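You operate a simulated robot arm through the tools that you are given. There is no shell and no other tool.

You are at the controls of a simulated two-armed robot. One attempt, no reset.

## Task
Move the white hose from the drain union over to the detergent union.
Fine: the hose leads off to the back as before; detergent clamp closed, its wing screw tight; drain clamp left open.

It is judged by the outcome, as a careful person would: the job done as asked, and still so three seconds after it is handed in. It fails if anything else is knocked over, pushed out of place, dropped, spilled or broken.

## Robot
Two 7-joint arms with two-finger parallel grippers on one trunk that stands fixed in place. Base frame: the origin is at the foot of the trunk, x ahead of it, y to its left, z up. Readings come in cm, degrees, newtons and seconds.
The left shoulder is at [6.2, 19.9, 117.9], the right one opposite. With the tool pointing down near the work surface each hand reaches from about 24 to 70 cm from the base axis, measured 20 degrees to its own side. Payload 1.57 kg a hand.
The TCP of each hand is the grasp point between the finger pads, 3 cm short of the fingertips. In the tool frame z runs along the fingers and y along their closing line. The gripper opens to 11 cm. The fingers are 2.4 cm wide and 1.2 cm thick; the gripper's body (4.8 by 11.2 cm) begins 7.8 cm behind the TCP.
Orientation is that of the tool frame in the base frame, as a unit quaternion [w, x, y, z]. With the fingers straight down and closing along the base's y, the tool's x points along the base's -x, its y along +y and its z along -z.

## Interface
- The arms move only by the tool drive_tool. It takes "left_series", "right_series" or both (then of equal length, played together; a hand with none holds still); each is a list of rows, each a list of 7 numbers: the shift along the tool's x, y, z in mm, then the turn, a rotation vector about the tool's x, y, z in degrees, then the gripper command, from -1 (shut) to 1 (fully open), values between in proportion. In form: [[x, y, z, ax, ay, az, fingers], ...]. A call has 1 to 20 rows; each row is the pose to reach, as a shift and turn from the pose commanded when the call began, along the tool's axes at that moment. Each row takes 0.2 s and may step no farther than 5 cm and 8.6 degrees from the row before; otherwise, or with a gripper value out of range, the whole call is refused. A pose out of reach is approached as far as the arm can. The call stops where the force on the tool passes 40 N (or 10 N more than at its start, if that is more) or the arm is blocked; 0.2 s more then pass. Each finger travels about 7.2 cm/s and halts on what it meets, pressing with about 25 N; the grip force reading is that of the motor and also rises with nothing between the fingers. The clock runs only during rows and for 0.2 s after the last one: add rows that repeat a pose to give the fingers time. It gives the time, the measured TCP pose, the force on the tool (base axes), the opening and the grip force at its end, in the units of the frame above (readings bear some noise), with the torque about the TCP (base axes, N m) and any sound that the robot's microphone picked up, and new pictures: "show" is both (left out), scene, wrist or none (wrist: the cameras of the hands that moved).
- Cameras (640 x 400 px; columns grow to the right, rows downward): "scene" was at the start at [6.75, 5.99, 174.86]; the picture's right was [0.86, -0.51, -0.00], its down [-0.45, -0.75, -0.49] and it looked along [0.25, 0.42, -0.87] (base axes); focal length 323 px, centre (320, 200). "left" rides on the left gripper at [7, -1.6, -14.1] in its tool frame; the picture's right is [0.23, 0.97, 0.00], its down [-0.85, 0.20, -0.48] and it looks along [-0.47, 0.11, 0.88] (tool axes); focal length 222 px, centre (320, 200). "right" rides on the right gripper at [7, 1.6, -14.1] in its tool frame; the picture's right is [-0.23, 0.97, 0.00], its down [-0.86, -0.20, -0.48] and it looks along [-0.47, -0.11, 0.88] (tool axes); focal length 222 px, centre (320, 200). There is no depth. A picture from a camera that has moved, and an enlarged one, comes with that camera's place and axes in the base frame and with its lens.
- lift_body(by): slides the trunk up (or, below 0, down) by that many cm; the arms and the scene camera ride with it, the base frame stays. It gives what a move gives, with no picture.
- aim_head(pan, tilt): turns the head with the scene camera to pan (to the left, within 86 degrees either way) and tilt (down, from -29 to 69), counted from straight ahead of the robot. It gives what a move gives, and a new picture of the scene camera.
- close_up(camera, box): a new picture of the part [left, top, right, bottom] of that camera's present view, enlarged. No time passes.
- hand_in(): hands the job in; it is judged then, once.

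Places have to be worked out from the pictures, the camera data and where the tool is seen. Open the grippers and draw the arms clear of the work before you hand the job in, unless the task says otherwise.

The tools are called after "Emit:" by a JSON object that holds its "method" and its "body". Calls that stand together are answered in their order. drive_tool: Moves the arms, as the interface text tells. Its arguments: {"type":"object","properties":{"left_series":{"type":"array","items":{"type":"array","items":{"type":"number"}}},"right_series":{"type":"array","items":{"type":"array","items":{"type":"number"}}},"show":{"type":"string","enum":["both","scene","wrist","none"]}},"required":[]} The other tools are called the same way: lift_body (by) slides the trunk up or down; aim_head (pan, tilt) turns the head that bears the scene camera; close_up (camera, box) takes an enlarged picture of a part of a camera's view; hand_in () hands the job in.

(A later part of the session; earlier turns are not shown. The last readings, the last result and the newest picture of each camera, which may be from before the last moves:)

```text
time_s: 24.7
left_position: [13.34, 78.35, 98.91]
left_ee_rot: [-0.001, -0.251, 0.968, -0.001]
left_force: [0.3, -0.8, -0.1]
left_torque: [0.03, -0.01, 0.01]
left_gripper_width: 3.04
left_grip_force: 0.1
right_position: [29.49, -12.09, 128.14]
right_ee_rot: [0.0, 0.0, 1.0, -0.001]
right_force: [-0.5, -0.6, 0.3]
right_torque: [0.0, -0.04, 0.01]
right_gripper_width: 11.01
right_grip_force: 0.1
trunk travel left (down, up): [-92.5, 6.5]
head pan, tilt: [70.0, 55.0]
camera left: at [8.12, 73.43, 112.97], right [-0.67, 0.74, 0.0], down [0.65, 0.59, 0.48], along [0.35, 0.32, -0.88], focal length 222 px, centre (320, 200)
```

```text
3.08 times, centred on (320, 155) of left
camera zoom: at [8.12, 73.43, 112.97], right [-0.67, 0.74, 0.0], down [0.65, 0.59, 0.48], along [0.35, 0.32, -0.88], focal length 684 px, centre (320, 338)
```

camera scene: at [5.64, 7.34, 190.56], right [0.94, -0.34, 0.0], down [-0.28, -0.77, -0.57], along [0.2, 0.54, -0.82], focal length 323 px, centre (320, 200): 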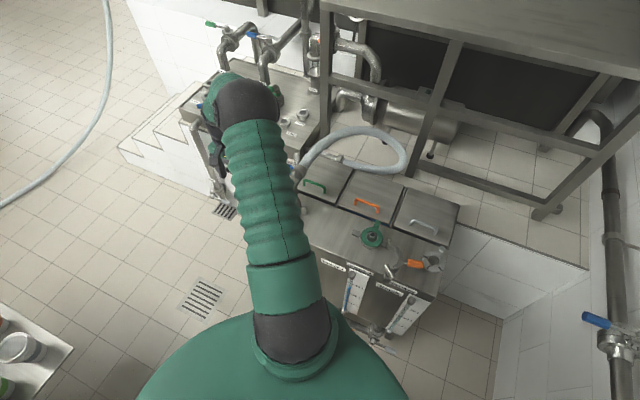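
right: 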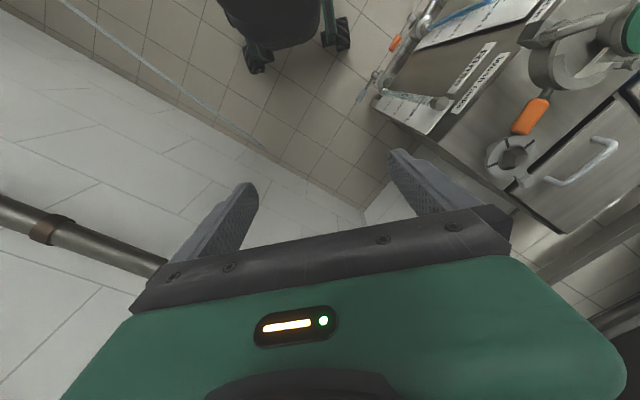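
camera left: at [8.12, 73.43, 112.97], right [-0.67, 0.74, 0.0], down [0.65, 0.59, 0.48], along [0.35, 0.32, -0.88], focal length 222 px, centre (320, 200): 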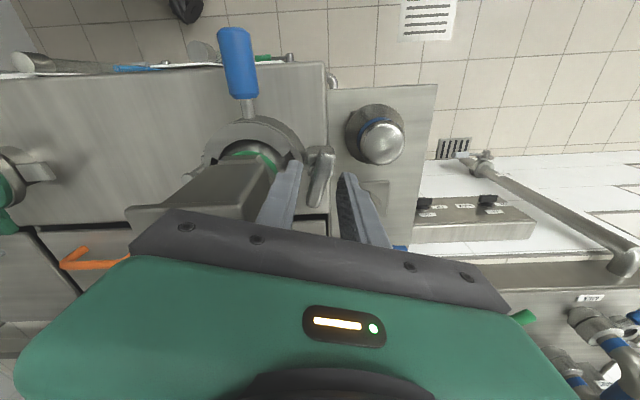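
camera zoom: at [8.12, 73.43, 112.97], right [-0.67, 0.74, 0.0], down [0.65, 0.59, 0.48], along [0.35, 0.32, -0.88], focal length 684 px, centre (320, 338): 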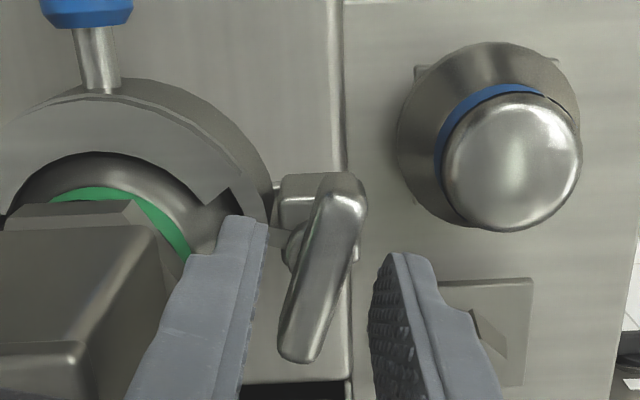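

The bar sits between the fingers at about fingertip height (z ≈ 96). I'll lower 6 mm more and close on it.

Emit:
{"method": "drive_tool", "body": {"left_series": [[0, 0, 3, 0, 0, 0, -0.45], [0, 0, 6, 0, 0, 0, -0.45], [0, 0, 6, 0, 0, 0, -0.8], [0, 0, 6, 0, 0, 0, -1], [0, 0, 6, 0, 0, 0, -1]], "show": "wrist"}}

Emit:
{"method": "close_up", "body": {"camera": "left", "box": [220, 90, 420, 220]}}

```text
time_s: 25.9
left_position: [13.41, 78.33, 98.03]
left_ee_rot: [0.0, -0.251, 0.968, 0.0]
left_force: [0.6, -1.0, -0.9]
left_torque: [0.16, -0.19, 0.0]
left_gripper_width: 1.27
left_grip_force: 30.1
right_position: [29.47, -12.03, 128.05]
right_ee_rot: [0.0, 0.0, 1.0, 0.0]
right_force: [-0.3, 0.5, -1.1]
right_torque: [-0.02, 0.03, -0.02]
right_gripper_width: 11.0
right_grip_force: 0.1
trunk travel left (down, up): [-92.5, 6.5]
head pan, tilt: [70.0, 55.0]
camera left: at [8.06, 73.48, 112.17], right [-0.67, 0.74, 0.0], down [0.65, 0.59, 0.48], along [0.35, 0.32, -0.88], focal length 222 px, centre (320, 200)
```

left: 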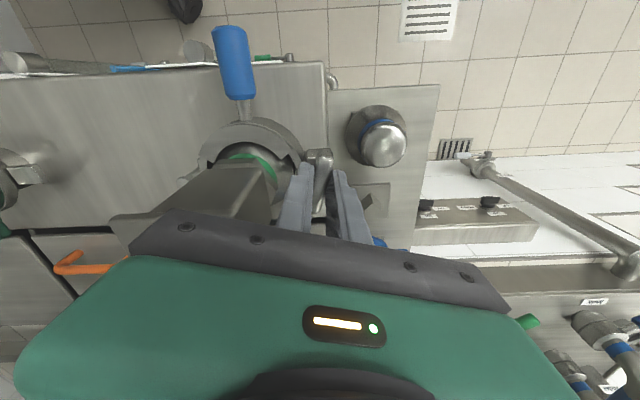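

```text
3.08 times, centred on (320, 155) of left
camera zoom: at [8.06, 73.48, 112.17], right [-0.67, 0.74, 0.0], down [0.65, 0.59, 0.48], along [0.35, 0.32, -0.88], focal length 684 px, centre (320, 338)
```

zoom: 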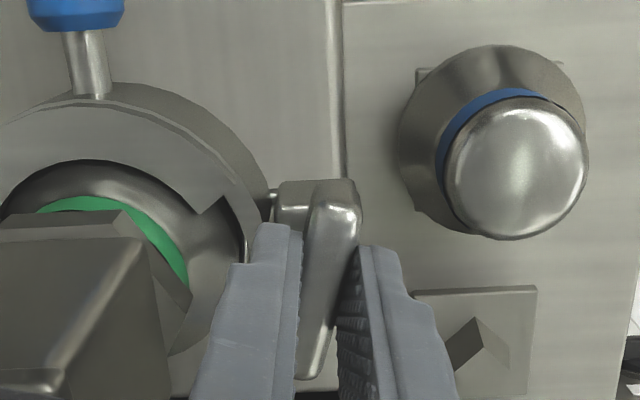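

The bar is gripped (width 1.27 cm). I'll turn counter-clockwise seen from above (loosening), 30° first, and read the torque.

Emit:
{"method": "drive_tool", "body": {"left_series": [[0, 0, 0, 0, 0, -5, -1], [0, 0, 0, 0, 0, -10, -1], [0, 0, 0, 0, 0, -15, -1], [0, 0, 0, 0, 0, -20, -1], [0, 0, 0, 0, 0, -25, -1], [0, 0, 0, 0, 0, -30, -1]], "show": "wrist"}}

Emit:
{"method": "close_up", "body": {"camera": "left", "box": [220, 90, 420, 220]}}

```text
time_s: 27.3
left_position: [13.53, 78.35, 98.03]
left_ee_rot: [0.001, -0.494, 0.869, 0.0]
left_force: [2.2, -3.9, 1.0]
left_torque: [0.37, -0.31, -0.08]
left_gripper_width: 1.29
left_grip_force: 29.4
right_position: [29.58, -12.09, 128.02]
right_ee_rot: [0.0, 0.0, 1.0, 0.0]
right_force: [0.2, 0.4, 0.2]
right_torque: [-0.02, -0.02, 0.04]
right_gripper_width: 11.0
right_grip_force: 0.0
trunk travel left (down, up): [-92.5, 6.5]
head pan, tilt: [70.0, 55.0]
camera left: at [11.31, 71.39, 112.16], right [-0.95, 0.3, 0.0], down [0.27, 0.84, 0.48], along [0.15, 0.46, -0.88], focal length 222 px, centre (320, 200)
```

left: 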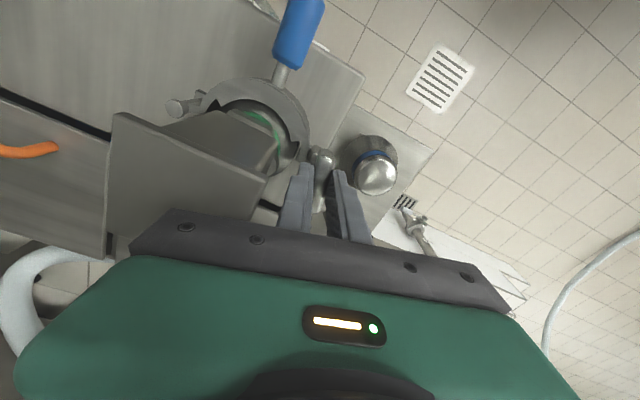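

```text
3.08 times, centred on (320, 155) of left
camera zoom: at [11.31, 71.39, 112.16], right [-0.95, 0.3, 0.0], down [0.27, 0.84, 0.48], along [0.15, 0.46, -0.88], focal length 684 px, centre (320, 338)
```

zoom: 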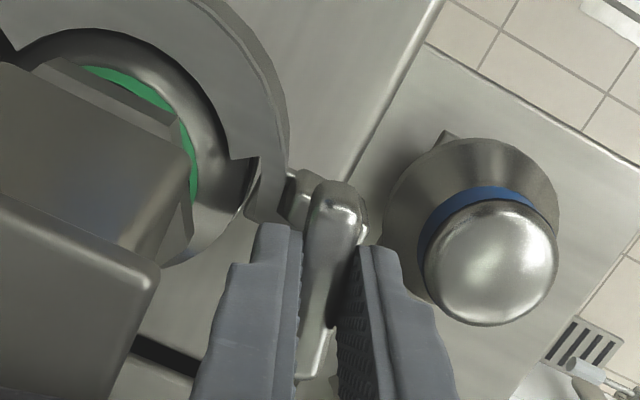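

It turned freely with the bar (x-axis heading now 239°). I'll continue loosening by another 60°.

Emit:
{"method": "drive_tool", "body": {"left_series": [[0, 0, 0, 0, 0, -7, -1], [0, 0, 0, 0, 0, -14, -1], [0, 0, 0, 0, 0, -21, -1], [0, 0, 0, 0, 0, -28, -1], [0, 0, 0, 0, 0, -35, -1], [0, 0, 0, 0, 0, -42, -1], [0, 0, 0, 0, 0, -49, -1], [0, 0, 0, 0, 0, -56, -1]], "show": "wrist"}}

Emit:
{"method": "close_up", "body": {"camera": "left", "box": [220, 90, 420, 220]}}

```text
time_s: 29.1
left_position: [13.53, 78.06, 98.13]
left_ee_rot: [0.002, 0.844, -0.537, 0.0]
left_force: [11.0, -10.8, -5.5]
left_torque: [-0.42, -0.46, -0.01]
left_gripper_width: 1.28
left_grip_force: 29.6
right_position: [29.66, -12.01, 128.01]
right_ee_rot: [-0.001, 0.0, 1.0, 0.0]
right_force: [-0.5, 0.2, -1.3]
right_torque: [0.0, 0.01, -0.02]
right_gripper_width: 11.01
right_grip_force: 0.0
trunk travel left (down, up): [-92.5, 6.5]
head pan, tilt: [70.0, 55.0]
camera left: at [18.06, 72.46, 112.18], right [-0.79, -0.62, 0.0], down [-0.54, 0.69, 0.48], along [-0.3, 0.37, -0.88], focal length 222 px, centre (320, 200)
```

left: 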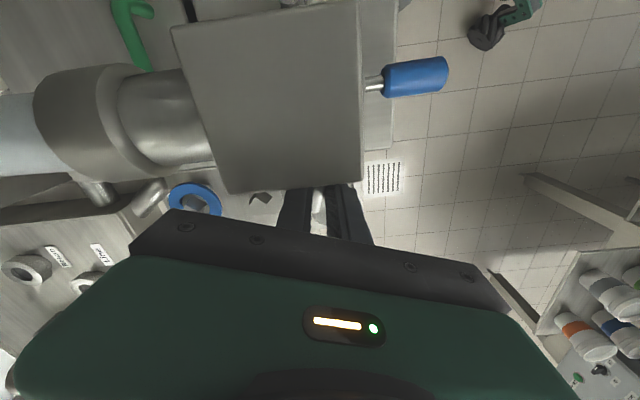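

```text
3.08 times, centred on (320, 155) of left
camera zoom: at [18.06, 72.46, 112.18], right [-0.79, -0.62, 0.0], down [-0.54, 0.69, 0.48], along [-0.3, 0.37, -0.88], focal length 684 px, centre (320, 338)
```

zoom: 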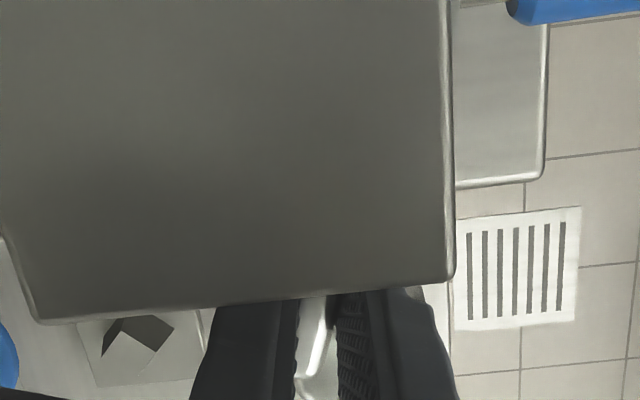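

The bar turned another ~56° (86° total), with a side force building (~15 N) from a small offset. I'll nudge the TCP 3 mm in the direction of that force and continue loosening.

Emit:
{"method": "drive_tool", "body": {"left_series": [[3, -1, 0, 0, 0, 0, -1], [3, -1, 0, 0, 0, -6, -1], [3, -1, 0, 0, 0, -12, -1], [3, -1, 0, 0, 0, -18, -1], [3, -1, 0, 0, 0, -24, -1]], "show": "none"}}

```text
time_s: 30.3
left_position: [13.61, 78.15, 98.27]
left_ee_rot: [0.001, 0.937, -0.35, -0.001]
left_force: [6.2, -5.3, -6.1]
left_torque: [0.48, 0.45, -0.05]
left_gripper_width: 1.28
left_grip_force: 30.3
right_position: [29.59, -12.19, 128.06]
right_ee_rot: [-0.001, 0.0, 1.0, -0.001]
right_force: [0.1, -0.2, 0.0]
right_torque: [-0.02, 0.01, 0.03]
right_gripper_width: 10.98
right_grip_force: 0.0
trunk travel left (down, up): [-92.5, 6.5]
head pan, tilt: [70.0, 55.0]
```

Total loosening about 110°, forces moderate. I'll continue another 40° and look.

Emit:
{"method": "drive_tool", "body": {"left_series": [[0, 0, -1, 0, 0, -7, -1], [0, 0, -2, 0, 0, -14, -1], [0, 0, -2, 0, 0, -21, -1], [0, 0, -2, 0, 0, -28, -1], [0, 0, -2, 0, 0, -35, -1], [0, 0, -2, 0, 0, -42, -1]], "show": "both"}}

```text
time_s: 31.7
left_position: [13.48, 78.26, 98.22]
left_ee_rot: [0.001, 1.0, 0.009, -0.002]
left_force: [-1.2, -4.5, -18.6]
left_torque: [0.15, 0.35, -0.74]
left_gripper_width: 1.41
left_grip_force: 30.4
right_position: [29.42, -11.98, 128.1]
right_ee_rot: [0.0, 0.0, 1.0, -0.001]
right_force: [-0.7, 0.3, -0.4]
right_torque: [-0.04, 0.01, -0.01]
right_gripper_width: 11.01
right_grip_force: 0.1
trunk travel left (down, up): [-92.5, 6.5]
head pan, tilt: [70.0, 55.0]
camera scene: at [5.72, 7.63, 190.53], right [0.94, -0.34, 0.0], down [-0.28, -0.77, -0.57], along [0.2, 0.54, -0.82], focal length 323 px, centre (320, 200)
camera left: at [20.5, 79.87, 112.26], right [0.25, -0.97, 0.0], down [-0.85, -0.21, 0.48], along [-0.47, -0.12, -0.88], focal length 222 px, centre (320, 200)
```

scene: 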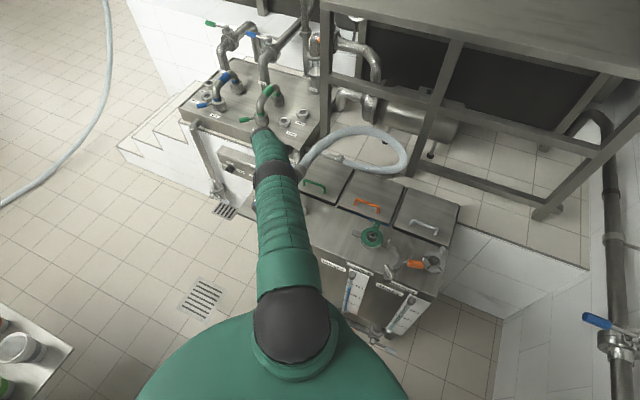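
left: 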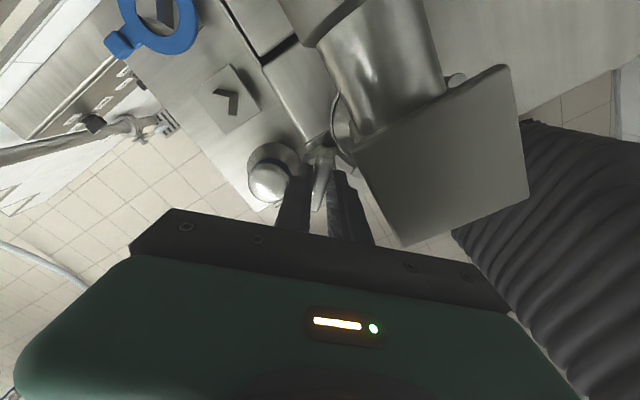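

Torque has risen to about −0.74 N m at ~150° of loosening, so this may be the screw's loose stop. I'll look at the grip closely.

Emit:
{"method": "close_up", "body": {"camera": "left", "box": [220, 90, 420, 220]}}

Emit:
{"method": "close_up", "body": {"camera": "left", "box": [280, 130, 360, 182]}}

```text
3.08 times, centred on (320, 155) of left
camera zoom: at [20.5, 79.87, 112.26], right [0.25, -0.97, 0.0], down [-0.85, -0.21, 0.48], along [-0.47, -0.12, -0.88], focal length 684 px, centre (320, 338)
```

zoom: 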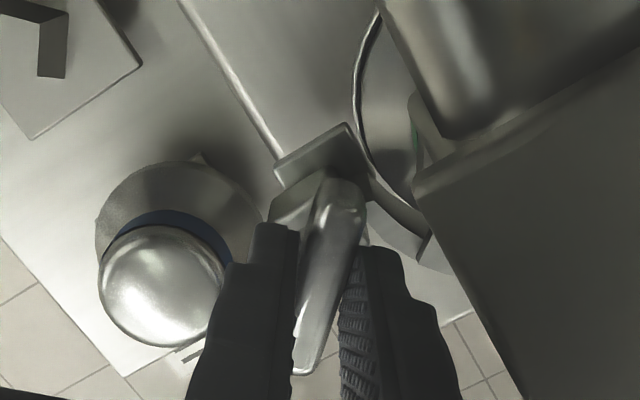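

```text
7.69 times, centred on (320, 156) of left
camera zoom: at [20.5, 79.87, 112.26], right [0.25, -0.97, 0.0], down [-0.85, -0.21, 0.48], along [-0.47, -0.12, -0.88], focal length 1709 px, centre (320, 538)
```

zoom: 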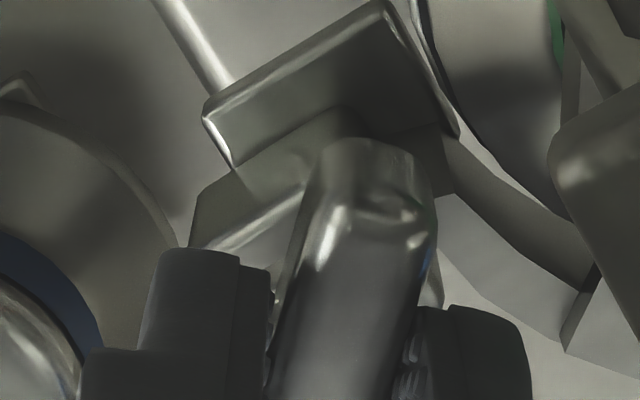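

The bar has stopped following (slight twist in the grip), so the screw is at its loose stop after ~145–150°. I'll back off a few degrees, open to ~3 cm and rise clear.

Emit:
{"method": "drive_tool", "body": {"left_series": [[0, 0, 0, 0, 0, 5, -1], [0, 0, 0, 0, 0, 7, -0.6], [0, 0, 0, 0, 0, 7, -0.45], [0, 0, 0, 0, 0, 7, -0.45], [0, 0, -30, 0, 0, 7, -0.45], [0, 0, -60, 0, 0, 7, -0.45], [0, 0, -100, 0, 0, 7, -0.45], [0, 0, -130, 0, 0, 7, -0.45]], "show": "wrist"}}

Emit:
{"method": "close_up", "body": {"camera": "left", "box": [240, 90, 440, 220]}}

```text
time_s: 33.5
left_position: [13.71, 78.01, 111.4]
left_ee_rot: [0.001, 0.999, -0.052, -0.001]
left_force: [-0.1, -0.1, -0.2]
left_torque: [0.0, -0.01, 0.03]
left_gripper_width: 3.04
left_grip_force: 0.2
right_position: [29.55, -12.17, 128.05]
right_ee_rot: [0.0, -0.001, 1.0, 0.0]
right_force: [0.8, -0.1, -0.2]
right_torque: [-0.03, 0.03, -0.02]
right_gripper_width: 10.99
right_grip_force: 0.0
trunk travel left (down, up): [-92.5, 6.5]
head pan, tilt: [70.0, 55.0]
camera left: at [20.76, 78.76, 125.43], right [0.12, -0.99, 0.0], down [-0.87, -0.11, 0.48], along [-0.47, -0.06, -0.88], focal length 222 px, centre (320, 200)
```

left: 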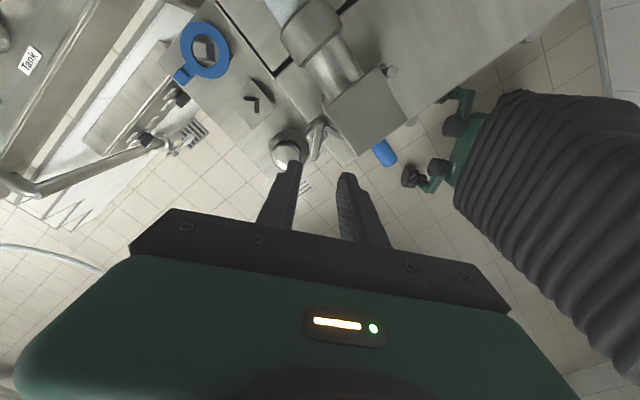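

```text
3.08 times, centred on (340, 155) of left
camera zoom: at [20.76, 78.76, 125.43], right [0.12, -0.99, 0.0], down [-0.87, -0.11, 0.48], along [-0.47, -0.06, -0.88], focal length 684 px, centre (258, 338)
```

zoom: 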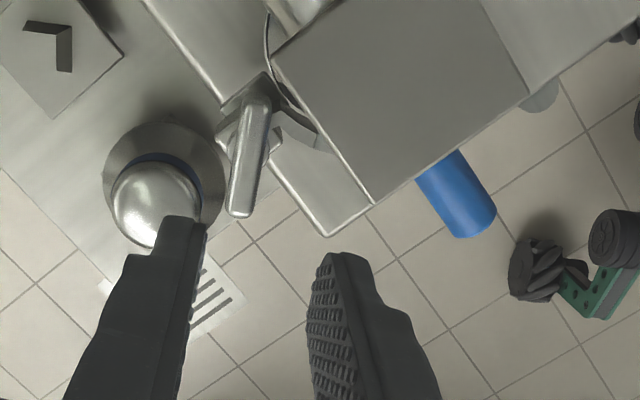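

The bar is now at heading ~0°, i.e. 150° loosened from its tight heading of ~30°. Next I'll go in front of the block, turning the hand back to heading 225°, to take the blue handle and swing the clamp open.

Emit:
{"method": "drive_tool", "body": {"left_series": [[0, 6, 0, 0, 0, 8, -0.45], [0, 12, 0, 0, 0, 16, -0.45], [-1, 18, 0, 0, 0, 24, -0.45], [-1, 24, 0, 0, 0, 32, -0.45], [-2, 30, 0, 0, 0, 40, -0.45], [-2, 36, 0, 0, 0, 48, -0.45], [-3, 42, 0, 0, 0, 56, -0.45], [-3, 48, 0, 0, 0, 64, -0.3], [-3, 54, 0, 0, 0, 72, -0.2], [-4, 60, 0, 0, 0, 80, -0.1], [-4, 68, 0, 0, 0, 88, -0.1], [-4, 76, 0, 0, 0, 96, -0.1], [-5, 84, 0, 0, 0, 104, -0.1], [-5, 92, 0, 0, 0, 112, -0.1], [-5, 98, 0, 0, 0, 120, -0.1], [-5, 98, 0, 0, 0, 128, -0.1]], "show": "wrist"}}

Emit:
{"method": "close_up", "body": {"camera": "left", "box": [200, 40, 440, 200]}}

```text
time_s: 36.9
left_position: [12.18, 68.19, 111.34]
left_ee_rot: [0.0, -0.391, 0.921, 0.0]
left_force: [0.1, 0.2, -0.2]
left_torque: [0.02, 0.04, 0.0]
left_gripper_width: 4.96
left_grip_force: 0.0
right_position: [29.45, -11.95, 128.04]
right_ee_rot: [0.0, 0.0, 1.0, -0.001]
right_force: [0.1, -0.3, 0.7]
right_torque: [-0.06, -0.03, 0.03]
right_gripper_width: 10.99
right_grip_force: 0.0
trunk travel left (down, up): [-92.5, 6.5]
head pan, tilt: [70.0, 55.0]
camera left: at [8.51, 62.08, 125.39], right [-0.86, 0.51, 0.0], down [0.45, 0.75, 0.48], along [0.25, 0.41, -0.88], focal length 222 px, centre (320, 200)
```

left: 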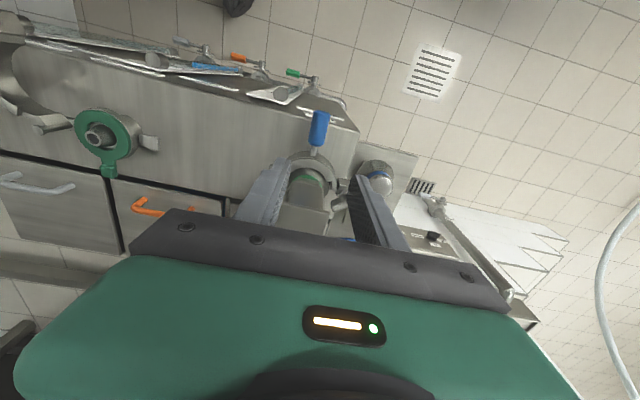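

```text
2.50 times, centred on (320, 120) of left
camera zoom: at [8.51, 62.08, 125.39], right [-0.86, 0.51, 0.0], down [0.45, 0.75, 0.48], along [0.25, 0.41, -0.88], focal length 555 px, centre (320, 400)
```

zoom: 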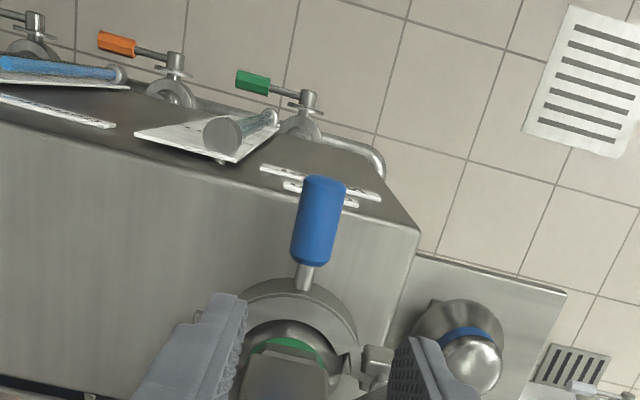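

The blue handle's centre works out to [12.1, 67.9, 90.5], right under the TCP; the cabinet top is at z ≈ 86. I'll descend to z 91 and close on it.

Emit:
{"method": "drive_tool", "body": {"left_series": [[2, 0, 45, 0, 0, 0, -0.1], [2, 0, 90, 0, 0, 0, -0.1], [2, 0, 135, 0, 0, 0, -0.1], [2, 0, 175, 0, 0, 0, -0.1], [2, 0, 203, 0, 0, 0, -0.1], [2, 0, 203, 0, 0, 0, -0.1]], "show": "wrist"}}

Emit:
{"method": "close_up", "body": {"camera": "left", "box": [200, 80, 440, 220]}}

```text
time_s: 38.3
left_position: [12.28, 68.05, 91.16]
left_ee_rot: [0.0, -0.392, 0.92, 0.0]
left_force: [-0.7, -0.7, 0.3]
left_torque: [0.02, 0.02, -0.03]
left_gripper_width: 4.96
left_grip_force: 0.0
right_position: [29.55, -12.07, 128.02]
right_ee_rot: [0.0, 0.0, 1.0, -0.001]
right_force: [0.1, 0.1, -0.2]
right_torque: [-0.06, 0.03, 0.01]
right_gripper_width: 11.02
right_grip_force: 0.2
trunk travel left (down, up): [-92.5, 6.5]
head pan, tilt: [70.0, 55.0]
camera left: at [8.61, 61.91, 105.34], right [-0.86, 0.51, 0.0], down [0.45, 0.75, 0.48], along [0.25, 0.41, -0.88], focal length 222 px, centre (320, 200)
```

left: 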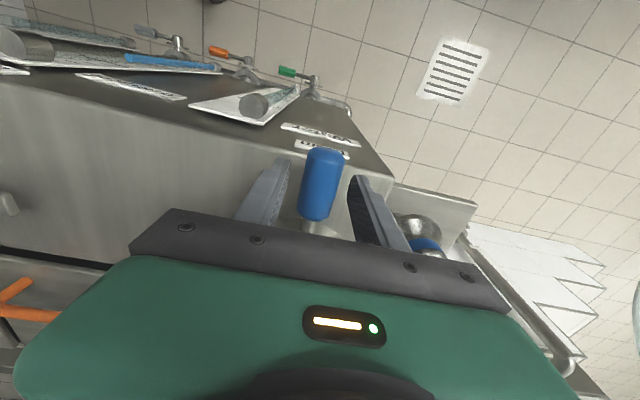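

```text
2.67 times, centred on (320, 150) of left
camera zoom: at [8.61, 61.91, 105.34], right [-0.86, 0.51, 0.0], down [0.45, 0.75, 0.48], along [0.25, 0.41, -0.88], focal length 592 px, centre (320, 333)
```

zoom: 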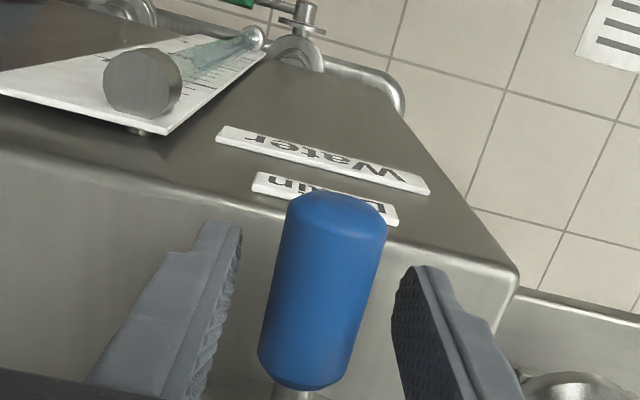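

The handle is centred between the fingers. I'll close on it and swing it 24° counter-clockwise about the hinge (≈ [23.4, 70.8]), then check forces.

Emit:
{"method": "drive_tool", "body": {"left_series": [[0, 0, 0, 0, 0, 0, -0.6], [0, 0, 0, 0, 0, 0, -1], [0, 0, 0, 0, 0, 0, -1], [7.6, -14.3, 0, 0, 0, -8, -1], [13.2, -29.4, 0, 0, 0, -16, -1], [16.6, -45.3, 0, 0, 0, -24, -1]], "show": "both"}}

```text
time_s: 39.7
left_position: [14.04, 63.95, 91.3]
left_ee_rot: [0.002, -0.576, 0.817, 0.003]
left_force: [-1.8, 6.6, 15.1]
left_torque: [-0.1, 0.08, 0.63]
left_gripper_width: 2.56
left_grip_force: 36.8
right_position: [29.37, -12.16, 128.18]
right_ee_rot: [-0.001, -0.001, 1.0, 0.0]
right_force: [0.7, 0.0, -1.5]
right_torque: [0.04, 0.02, 0.04]
right_gripper_width: 10.98
right_grip_force: 0.1
trunk travel left (down, up): [-92.5, 6.5]
head pan, tilt: [70.0, 55.0]
camera scene: at [5.6, 7.13, 190.6], right [0.94, -0.34, 0.0], down [-0.28, -0.77, -0.57], along [0.2, 0.54, -0.82], focal length 323 px, centre (320, 200)
camera left: at [13.3, 56.6, 105.32], right [-0.99, 0.11, 0.0], down [0.1, 0.87, 0.48], along [0.06, 0.48, -0.88], focal length 222 px, centre (320, 200)
```

scene: 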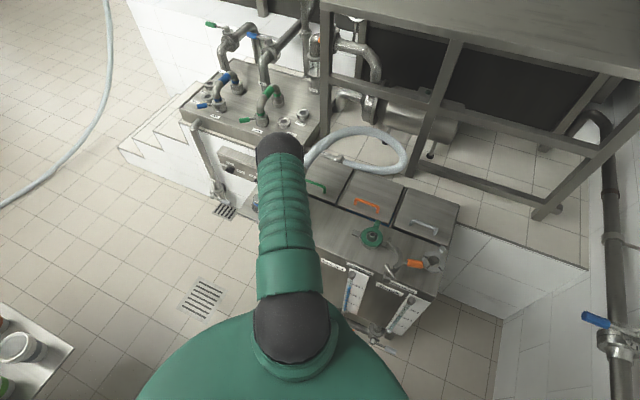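
left: 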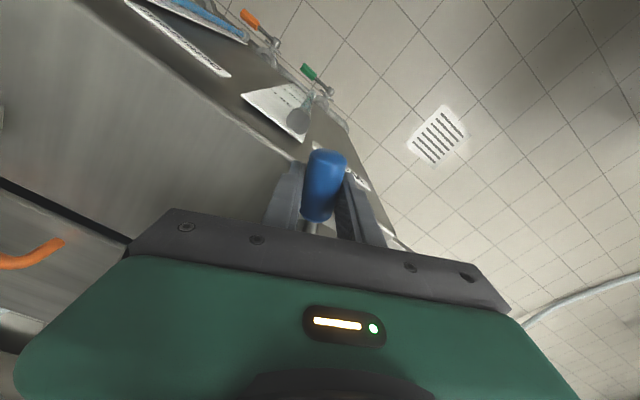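

The clamp is swinging (about 24° so far, modest forces). The same arc in the tool frame continues; I'll go on by another 40°.

Emit:
{"method": "drive_tool", "body": {"left_series": [[7.6, -14.3, -1, 0, 0, -8, -1], [13.2, -29.4, -1, 0, 0, -16, -1], [16.6, -45.3, -1, 0, 0, -24, -1], [17.8, -61.4, -1, 0, 0, -32, -1], [16.7, -77.5, -1, 0, 0, -40, -1]], "show": "both"}}

```text
time_s: 40.9
left_position: [20.76, 59.69, 91.32]
left_ee_rot: [-0.001, 0.82, -0.572, 0.0]
left_force: [-8.2, 7.1, 14.7]
left_torque: [-0.72, -0.33, 0.87]
left_gripper_width: 2.71
left_grip_force: 37.0
right_position: [29.19, -12.1, 128.08]
right_ee_rot: [0.001, -0.001, 1.0, 0.0]
right_force: [-0.2, -0.6, 0.0]
right_torque: [0.02, -0.03, -0.01]
right_gripper_width: 11.0
right_grip_force: 0.0
trunk travel left (down, up): [-92.5, 6.5]
head pan, tilt: [70.0, 55.0]
camera scene: at [5.47, 7.22, 190.59], right [0.94, -0.34, 0.0], down [-0.28, -0.77, -0.57], along [0.2, 0.54, -0.82], focal length 323 px, centre (320, 200)
camera left: at [24.55, 53.55, 105.3], right [-0.83, -0.55, 0.0], down [-0.48, 0.73, 0.48], along [-0.26, 0.4, -0.88], focal length 222 px, centre (320, 200)
```

scene: 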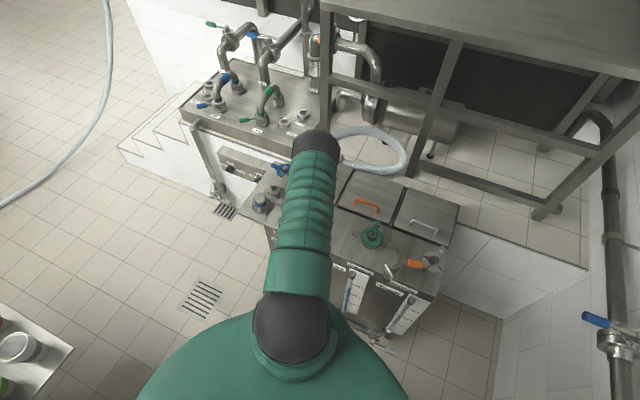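
left: 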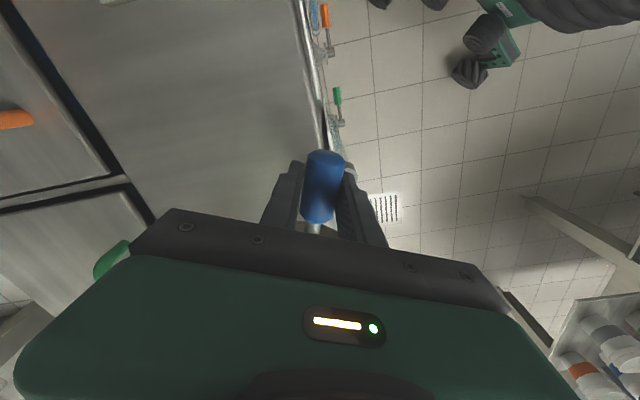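

64° open, position as predicted. I'll continue the last ~30° with a little extra wrist turn to ease the torque.

Emit:
{"method": "drive_tool", "body": {"left_series": [[7.6, -14.3, -1, 0, 0, -8.5, -1], [13.2, -29.4, -1, 0, 0, -17, -1], [16.6, -45.3, -1, 0, 0, -25.5, -1], [17.6, -57.0, -1, 0, 0, -32, -1]], "show": "both"}}

```text
time_s: 41.9
left_position: [26.34, 60.08, 91.19]
left_ee_rot: [-0.001, 0.946, -0.324, 0.0]
left_force: [-13.5, 7.4, 11.5]
left_torque: [0.34, 0.37, 0.93]
left_gripper_width: 2.69
left_grip_force: 37.6
right_position: [29.17, -12.12, 128.11]
right_ee_rot: [0.001, 0.001, 1.0, 0.001]
right_force: [-0.1, 0.5, 0.0]
right_torque: [0.01, 0.0, -0.02]
right_gripper_width: 11.0
right_grip_force: 0.1
trunk travel left (down, up): [-92.5, 6.5]
head pan, tilt: [70.0, 55.0]
camera scene: at [5.31, 7.21, 190.59], right [0.94, -0.34, 0.0], down [-0.28, -0.77, -0.57], along [0.2, 0.54, -0.82], focal length 323 px, centre (320, 200)
camera left: at [32.94, 56.95, 105.29], right [-0.42, -0.91, 0.0], down [-0.8, 0.37, 0.48], along [-0.43, 0.2, -0.88], focal length 222 px, centre (320, 200)
```

scene: 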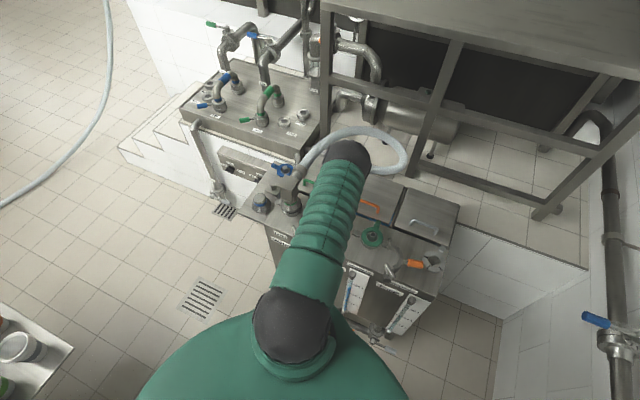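
left: 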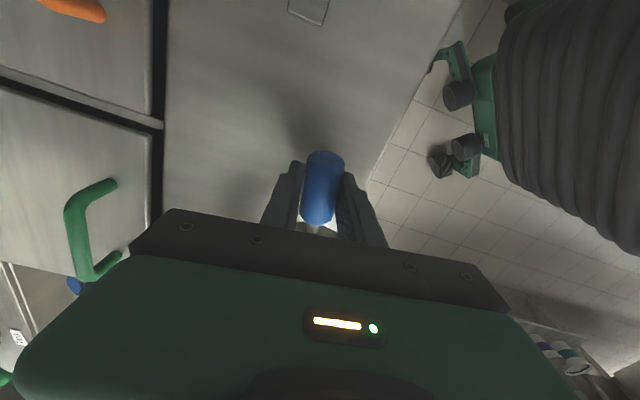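

The handle has swung about 91°. I'll release it and rise to inspect whether the clamp stays open.

Emit:
{"method": "drive_tool", "body": {"left_series": [[0, 0, 0, 0, 0, 0, -0.4], [0, 0, 0, 0, 0, 0, 0.0], [0, 0, -30, 0, 0, 0, 0.0], [0, 0, -70, 0, 0, 0, 0.0], [0, 0, -110, 0, 0, 0, 0.0], [0, 0, -150, 0, 0, 0, 0.0], [0, 0, -190, 0, 0, 0, 0.0], [0, 0, -220, 0, 0, 0, 0.0]], "show": "both"}}

Emit:
{"method": "close_up", "body": {"camera": "scene", "box": [230, 140, 390, 260]}}

```text
time_s: 43.7
left_position: [26.9, 59.9, 113.63]
left_ee_rot: [-0.001, 0.946, -0.324, 0.0]
left_force: [0.3, -0.4, 1.4]
left_torque: [0.01, 0.01, -0.01]
left_gripper_width: 5.48
left_grip_force: 0.1
right_position: [29.5, -12.13, 128.15]
right_ee_rot: [0.0, 0.0, 1.0, -0.001]
right_force: [0.2, 0.2, 0.2]
right_torque: [-0.01, -0.02, 0.02]
right_gripper_width: 11.0
right_grip_force: 0.0
trunk travel left (down, up): [-92.5, 6.5]
head pan, tilt: [70.0, 55.0]
camera scene: at [5.79, 7.06, 190.56], right [0.94, -0.34, 0.0], down [-0.28, -0.77, -0.57], along [0.2, 0.54, -0.82], focal length 323 px, centre (320, 200)
camera left: at [33.42, 56.9, 127.63], right [-0.42, -0.91, 0.0], down [-0.8, 0.37, 0.48], along [-0.43, 0.2, -0.88], focal length 222 px, centre (320, 200)
```

scene: 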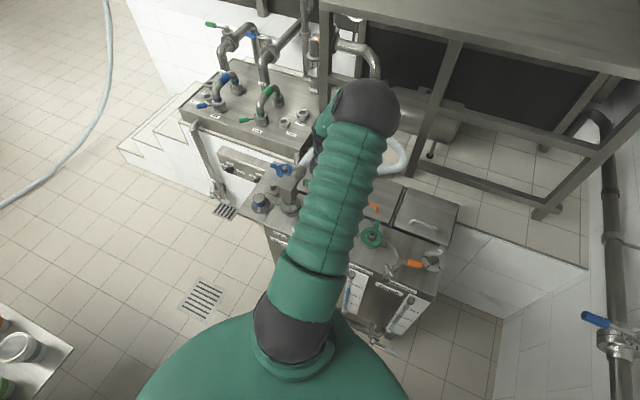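
left: 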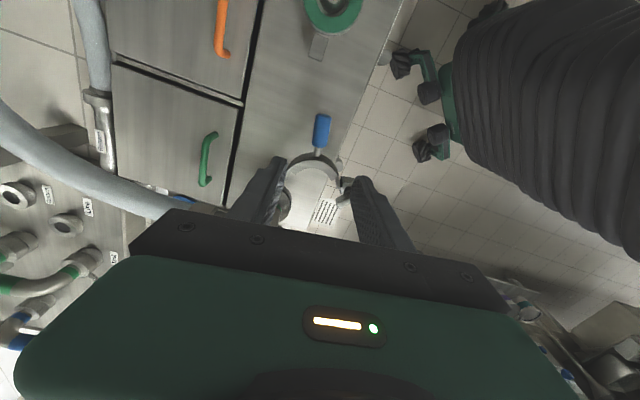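

```text
3.33 times, centred on (310, 200) of scene
camera zoom: at [5.79, 7.06, 190.56], right [0.94, -0.34, 0.0], down [-0.28, -0.77, -0.57], along [0.2, 0.54, -0.82], focal length 1077 px, centre (353, 200)
```

zoom: 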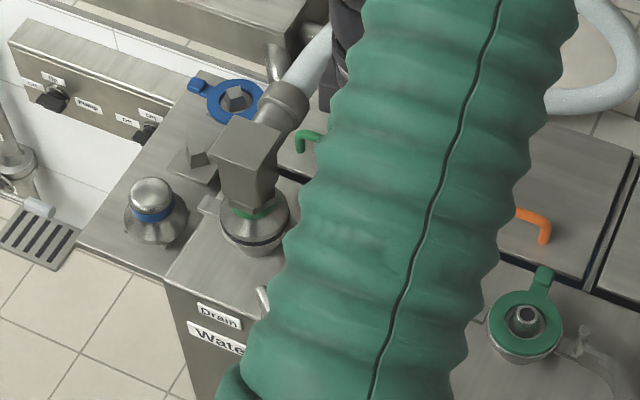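

The drain clamp stays open and the fitting rests on its union. Now I'll turn the hand back to heading 225° and hover over the hose block (centre ≈ [18.4, 74.3], top ≈ z 104), opening the gripper to 9 cm.

Emit:
{"method": "drive_tool", "body": {"left_series": [[-12, -5, 0, 0, 0, 7.5, 0.0], [-24, -10, 0, 0, 0, 15, 0.0], [-36, -14, 0, 0, 0, 22.5, 0.0], [-48, -19, 0, 0, 0, 30, 0.0], [-60, -24, 0, 0, 0, 37.5, 0.0], [-72, -29, 0, 0, 0, 45, 0.0], [-84, -33, 0, 0, 0, 52.5, 0.2], [-96, -38, 0, 0, 0, 60, 0.4], [-108, -43, 0, 0, 0, 67.5, 0.6], [-120, -48, 0, 0, 0, 75, 0.64], [-132, -52, 0, 0, 0, 82.5, 0.64], [-144, -57, 0, 0, 0, 90, 0.64], [-155, -62, 0, 0, 0, 97, 0.64], [-155, -62, 0, 0, 0, 97, 0.64]], "show": "both"}}

Emit:
{"method": "close_up", "body": {"camera": "left", "box": [180, 80, 460, 220]}}

```text
time_s: 46.7
left_position: [18.28, 74.47, 113.39]
left_ee_rot: [0.0, -0.383, 0.924, 0.0]
left_force: [1.1, 0.5, 0.7]
left_torque: [-0.02, 0.0, 0.0]
left_gripper_width: 9.01
left_grip_force: 0.1
right_position: [29.55, -12.04, 128.16]
right_ee_rot: [-0.001, 0.0, 1.0, -0.001]
right_force: [0.2, -0.9, -0.4]
right_torque: [0.01, -0.01, 0.01]
right_gripper_width: 10.99
right_grip_force: 0.0
trunk travel left (down, up): [-92.5, 6.5]
head pan, tilt: [70.0, 55.0]
camera scene: at [5.73, 7.37, 190.56], right [0.94, -0.34, 0.0], down [-0.28, -0.77, -0.57], along [0.2, 0.54, -0.82], focal length 323 px, centre (320, 200)
camera left: at [14.58, 68.29, 127.43], right [-0.85, 0.53, 0.0], down [0.46, 0.75, 0.48], along [0.25, 0.41, -0.88], focal length 222 px, centre (320, 200)
```

scene: 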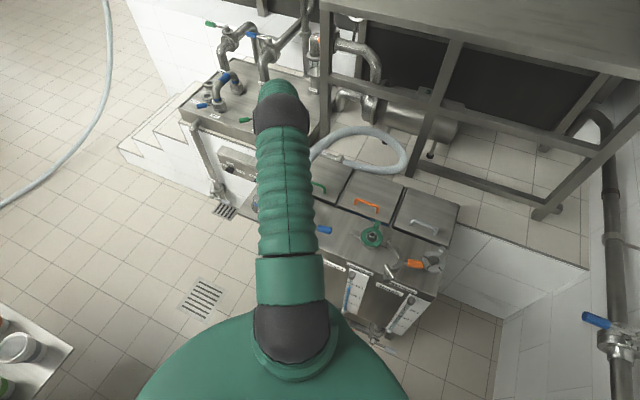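
left: 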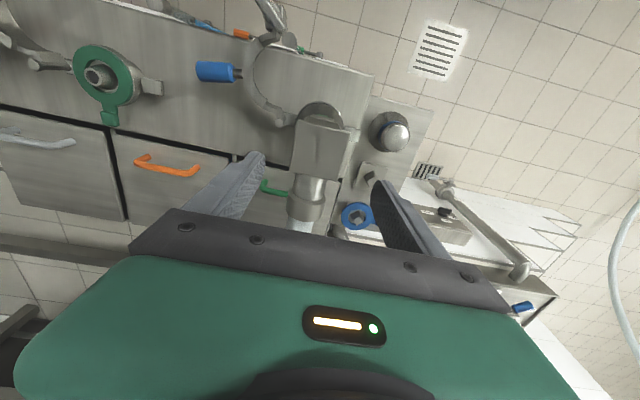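

```text
2.29 times, centred on (320, 150) of left
camera zoom: at [14.58, 68.29, 127.43], right [-0.85, 0.53, 0.0], down [0.46, 0.75, 0.48], along [0.25, 0.41, -0.88], focal length 508 px, centre (320, 314)
```

zoom: 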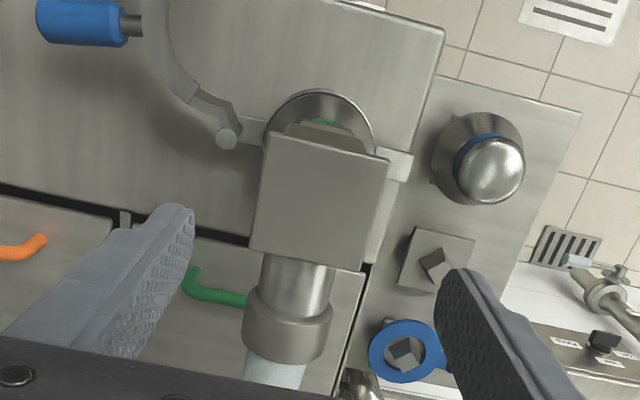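

Block centre measures ≈ [18.4, 74.3], heading ≈ 47°. I'll turn 2°, descend to z ≈ 101.3 and close on the block.

Emit:
{"method": "drive_tool", "body": {"left_series": [[0, -1, 40, 0, 0, -2, 0.64], [0, -1, 80, 0, 0, -2, 0.64], [0, -1, 105, 0, 0, -2, 0.64], [0, -1, 121, 0, 0, -2, 0.64], [0, -1, 121, 0, 0, -2, 0.64]], "show": "wrist"}}

Emit:
{"method": "close_up", "body": {"camera": "left", "box": [180, 60, 460, 220]}}

```text
time_s: 47.9
left_position: [18.44, 74.62, 101.25]
left_ee_rot: [0.0, -0.399, 0.917, 0.001]
left_force: [0.5, 0.5, 0.4]
left_torque: [-0.03, -0.03, -0.01]
left_gripper_width: 9.0
left_grip_force: 0.1
right_position: [29.42, -12.07, 128.12]
right_ee_rot: [-0.001, 0.0, 1.0, 0.0]
right_force: [-0.3, 0.1, -0.1]
right_torque: [0.0, 0.0, -0.02]
right_gripper_width: 11.01
right_grip_force: 0.1
trunk travel left (down, up): [-92.5, 6.5]
head pan, tilt: [70.0, 55.0]
camera left: at [14.92, 68.28, 115.28], right [-0.87, 0.5, 0.0], down [0.44, 0.76, 0.48], along [0.24, 0.42, -0.88], focal length 222 px, centre (320, 200)
```

left: 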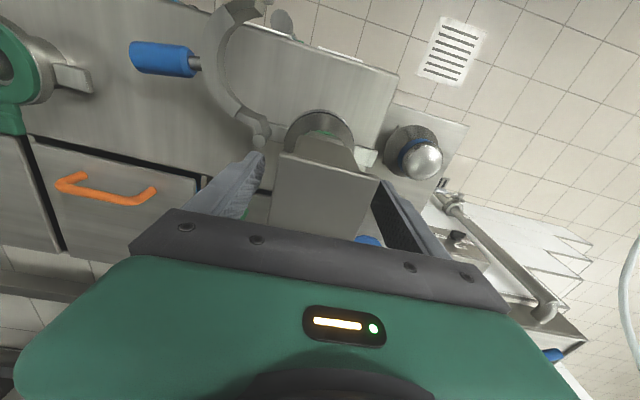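

```text
2.29 times, centred on (320, 140) of left
camera zoom: at [14.92, 68.28, 115.28], right [-0.87, 0.5, 0.0], down [0.44, 0.76, 0.48], along [0.24, 0.42, -0.88], focal length 508 px, centre (320, 337)
```

zoom: 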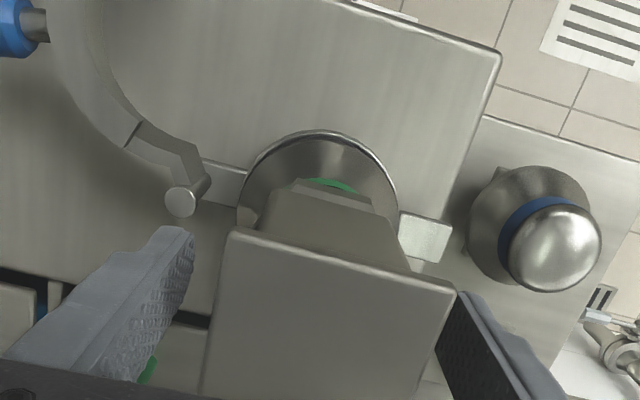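

The fingers straddle the block well. I'll close on it and check the grip.

Emit:
{"method": "drive_tool", "body": {"left_series": [[0, 0, 0, 0, 0, 0, 0.3], [0, 0, 0, 0, 0, 0, 0.1], [0, 0, 0, 0, 0, 0, -0.2], [0, 0, 0, 0, 0, 0, -0.5], [0, 0, 0, 0, 0, 0, -1], [0, 0, 0, 0, 0, 0, -1]], "show": "wrist"}}

```text
time_s: 49.3
left_position: [18.53, 74.65, 101.25]
left_ee_rot: [0.0, -0.399, 0.917, 0.0]
left_force: [1.8, -0.5, -0.6]
left_torque: [-0.1, 0.05, -0.03]
left_gripper_width: 4.7
left_grip_force: 24.9
right_position: [29.62, -12.05, 128.09]
right_ee_rot: [0.0, 0.0, 1.0, 0.0]
right_force: [-0.4, 0.2, 0.0]
right_torque: [-0.01, -0.03, 0.01]
right_gripper_width: 11.03
right_grip_force: 0.0
trunk travel left (down, up): [-92.5, 6.5]
head pan, tilt: [70.0, 55.0]
camera left: at [15.01, 68.29, 115.28], right [-0.87, 0.5, 0.0], down [0.44, 0.76, 0.48], along [0.24, 0.41, -0.88], focal length 222 px, centre (320, 200)
```

left: 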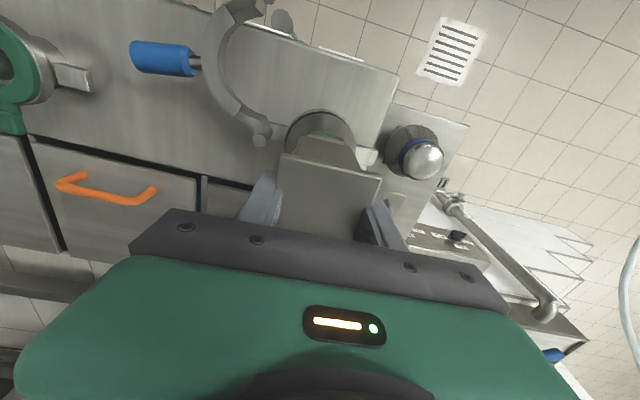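

Grip on the block is firm (4.7 cm, 25 N). I'll lift gently 2 cm and check the force.

Emit:
{"method": "drive_tool", "body": {"left_series": [[0, 0, -5, 0, 0, 0, -1], [0, 0, -10, 0, 0, 0, -1], [0, 0, -15, 0, 0, 0, -1], [0, 0, -20, 0, 0, 0, -1]], "show": "wrist"}}

Emit:
{"method": "close_up", "body": {"camera": "left", "box": [180, 60, 460, 220]}}

```text
time_s: 50.3
left_position: [18.35, 74.43, 103.19]
left_ee_rot: [-0.001, -0.399, 0.917, -0.001]
left_force: [0.4, 0.1, -8.6]
left_torque: [-0.06, 0.07, 0.0]
left_gripper_width: 4.7
left_grip_force: 25.4
right_position: [29.59, -12.05, 128.13]
right_ee_rot: [0.0, 0.0, 1.0, -0.002]
right_force: [0.1, 0.5, -0.1]
right_torque: [0.03, -0.03, -0.02]
right_gripper_width: 11.03
right_grip_force: 0.0
trunk travel left (down, up): [-92.5, 6.5]
head pan, tilt: [70.0, 55.0]
camera left: at [14.92, 68.15, 117.23], right [-0.87, 0.5, 0.0], down [0.44, 0.76, 0.48], along [0.24, 0.41, -0.88], focal length 222 px, centre (320, 200)
```

left: 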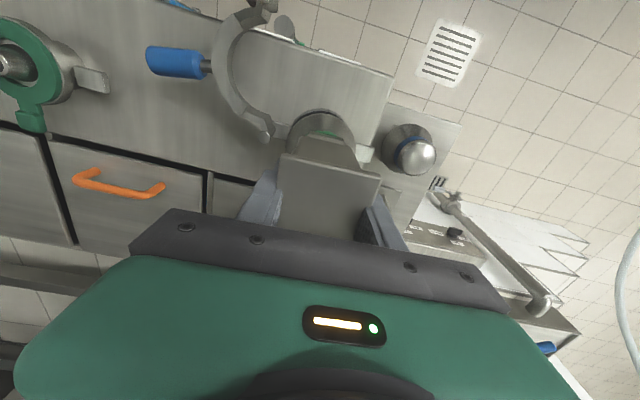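

```text
2.29 times, centred on (320, 140) of left
camera zoom: at [14.92, 68.15, 117.23], right [-0.87, 0.5, 0.0], down [0.44, 0.76, 0.48], along [0.24, 0.41, -0.88], focal length 508 px, centre (320, 337)
```

zoom: 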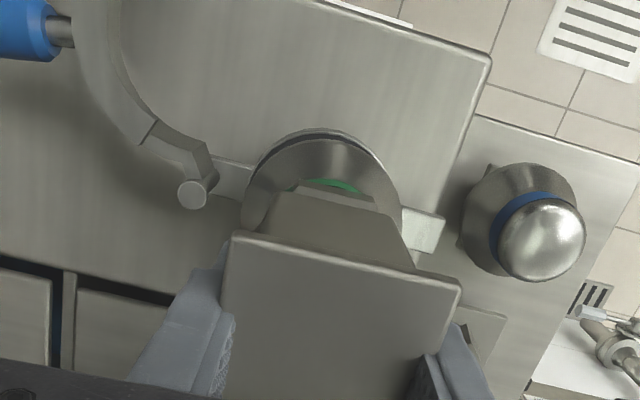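

The fitting comes off cleanly with about 8.6 N of weight. I'll lift it 5 cm more and look with both cameras.

Emit:
{"method": "drive_tool", "body": {"left_series": [[0, 0, -10, 0, 0, 0, -1], [0, 0, -20, 0, 0, 0, -1], [0, 0, -30, 0, 0, 0, -1], [0, 0, -40, 0, 0, 0, -1], [0, 0, -50, 0, 0, 0, -1], [0, 0, -50, 0, 0, 0, -1]], "show": "both"}}

Emit:
{"method": "close_up", "body": {"camera": "left", "box": [180, 60, 460, 220]}}

Emit:
{"method": "close_up", "body": {"camera": "left", "box": [0, 30, 200, 170]}}

```text
time_s: 51.7
left_position: [18.41, 74.48, 108.01]
left_ee_rot: [-0.001, -0.399, 0.917, 0.0]
left_force: [0.0, -1.1, -9.8]
left_torque: [-0.06, 0.04, -0.01]
left_gripper_width: 4.69
left_grip_force: 25.0
right_position: [29.55, -11.93, 128.06]
right_ee_rot: [0.0, 0.0, 1.0, -0.001]
right_force: [0.0, -1.3, 0.0]
right_torque: [0.0, 0.01, -0.02]
right_gripper_width: 10.97
right_grip_force: 0.1
trunk travel left (down, up): [-92.5, 6.5]
head pan, tilt: [70.0, 55.0]
camera scene: at [5.83, 7.67, 190.54], right [0.94, -0.34, 0.0], down [-0.28, -0.77, -0.57], along [0.19, 0.54, -0.82], focal length 323 px, centre (320, 200)
camera left: at [14.88, 68.2, 122.02], right [-0.87, 0.5, 0.0], down [0.44, 0.76, 0.48], along [0.24, 0.41, -0.88], focal length 222 px, centre (320, 200)
```

scene: 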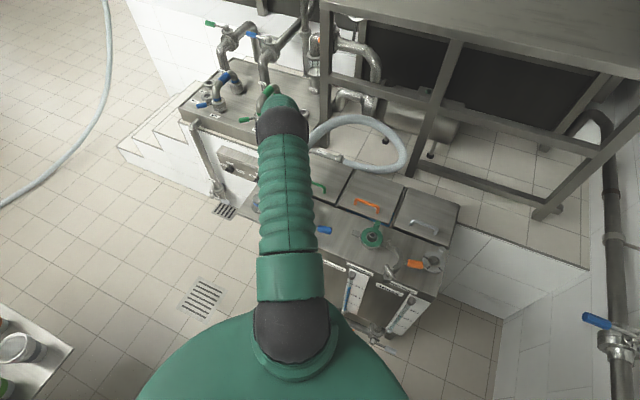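
left: 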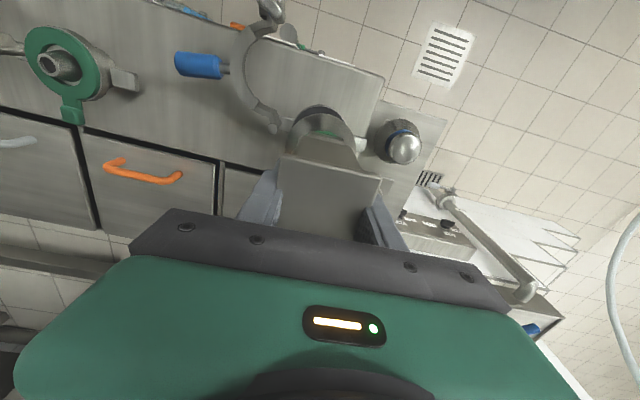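

```text
2.29 times, centred on (320, 140) of left
camera zoom: at [14.88, 68.2, 122.02], right [-0.87, 0.5, 0.0], down [0.44, 0.76, 0.48], along [0.24, 0.41, -0.88], focal length 508 px, centre (320, 337)
```

zoom: 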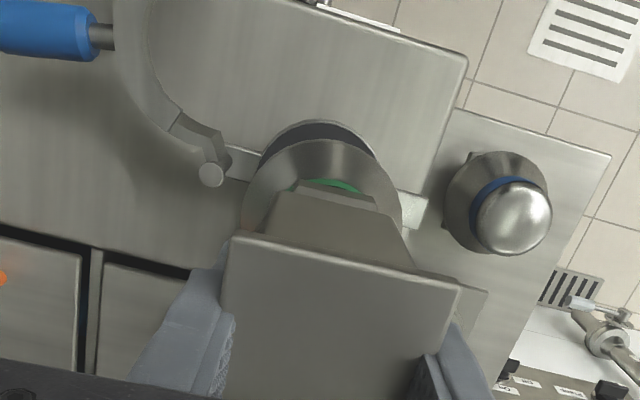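

```text
2.86 times, centred on (100, 100) of left
camera zoom: at [14.88, 68.2, 122.02], right [-0.87, 0.5, 0.0], down [0.44, 0.76, 0.48], along [0.24, 0.41, -0.88], focal length 635 px, centre (949, 486)
```

zoom: 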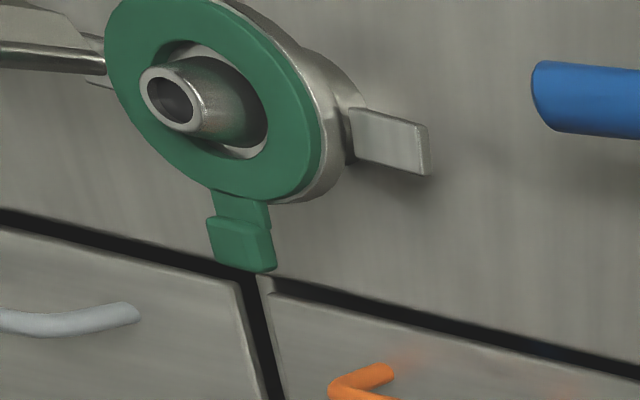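

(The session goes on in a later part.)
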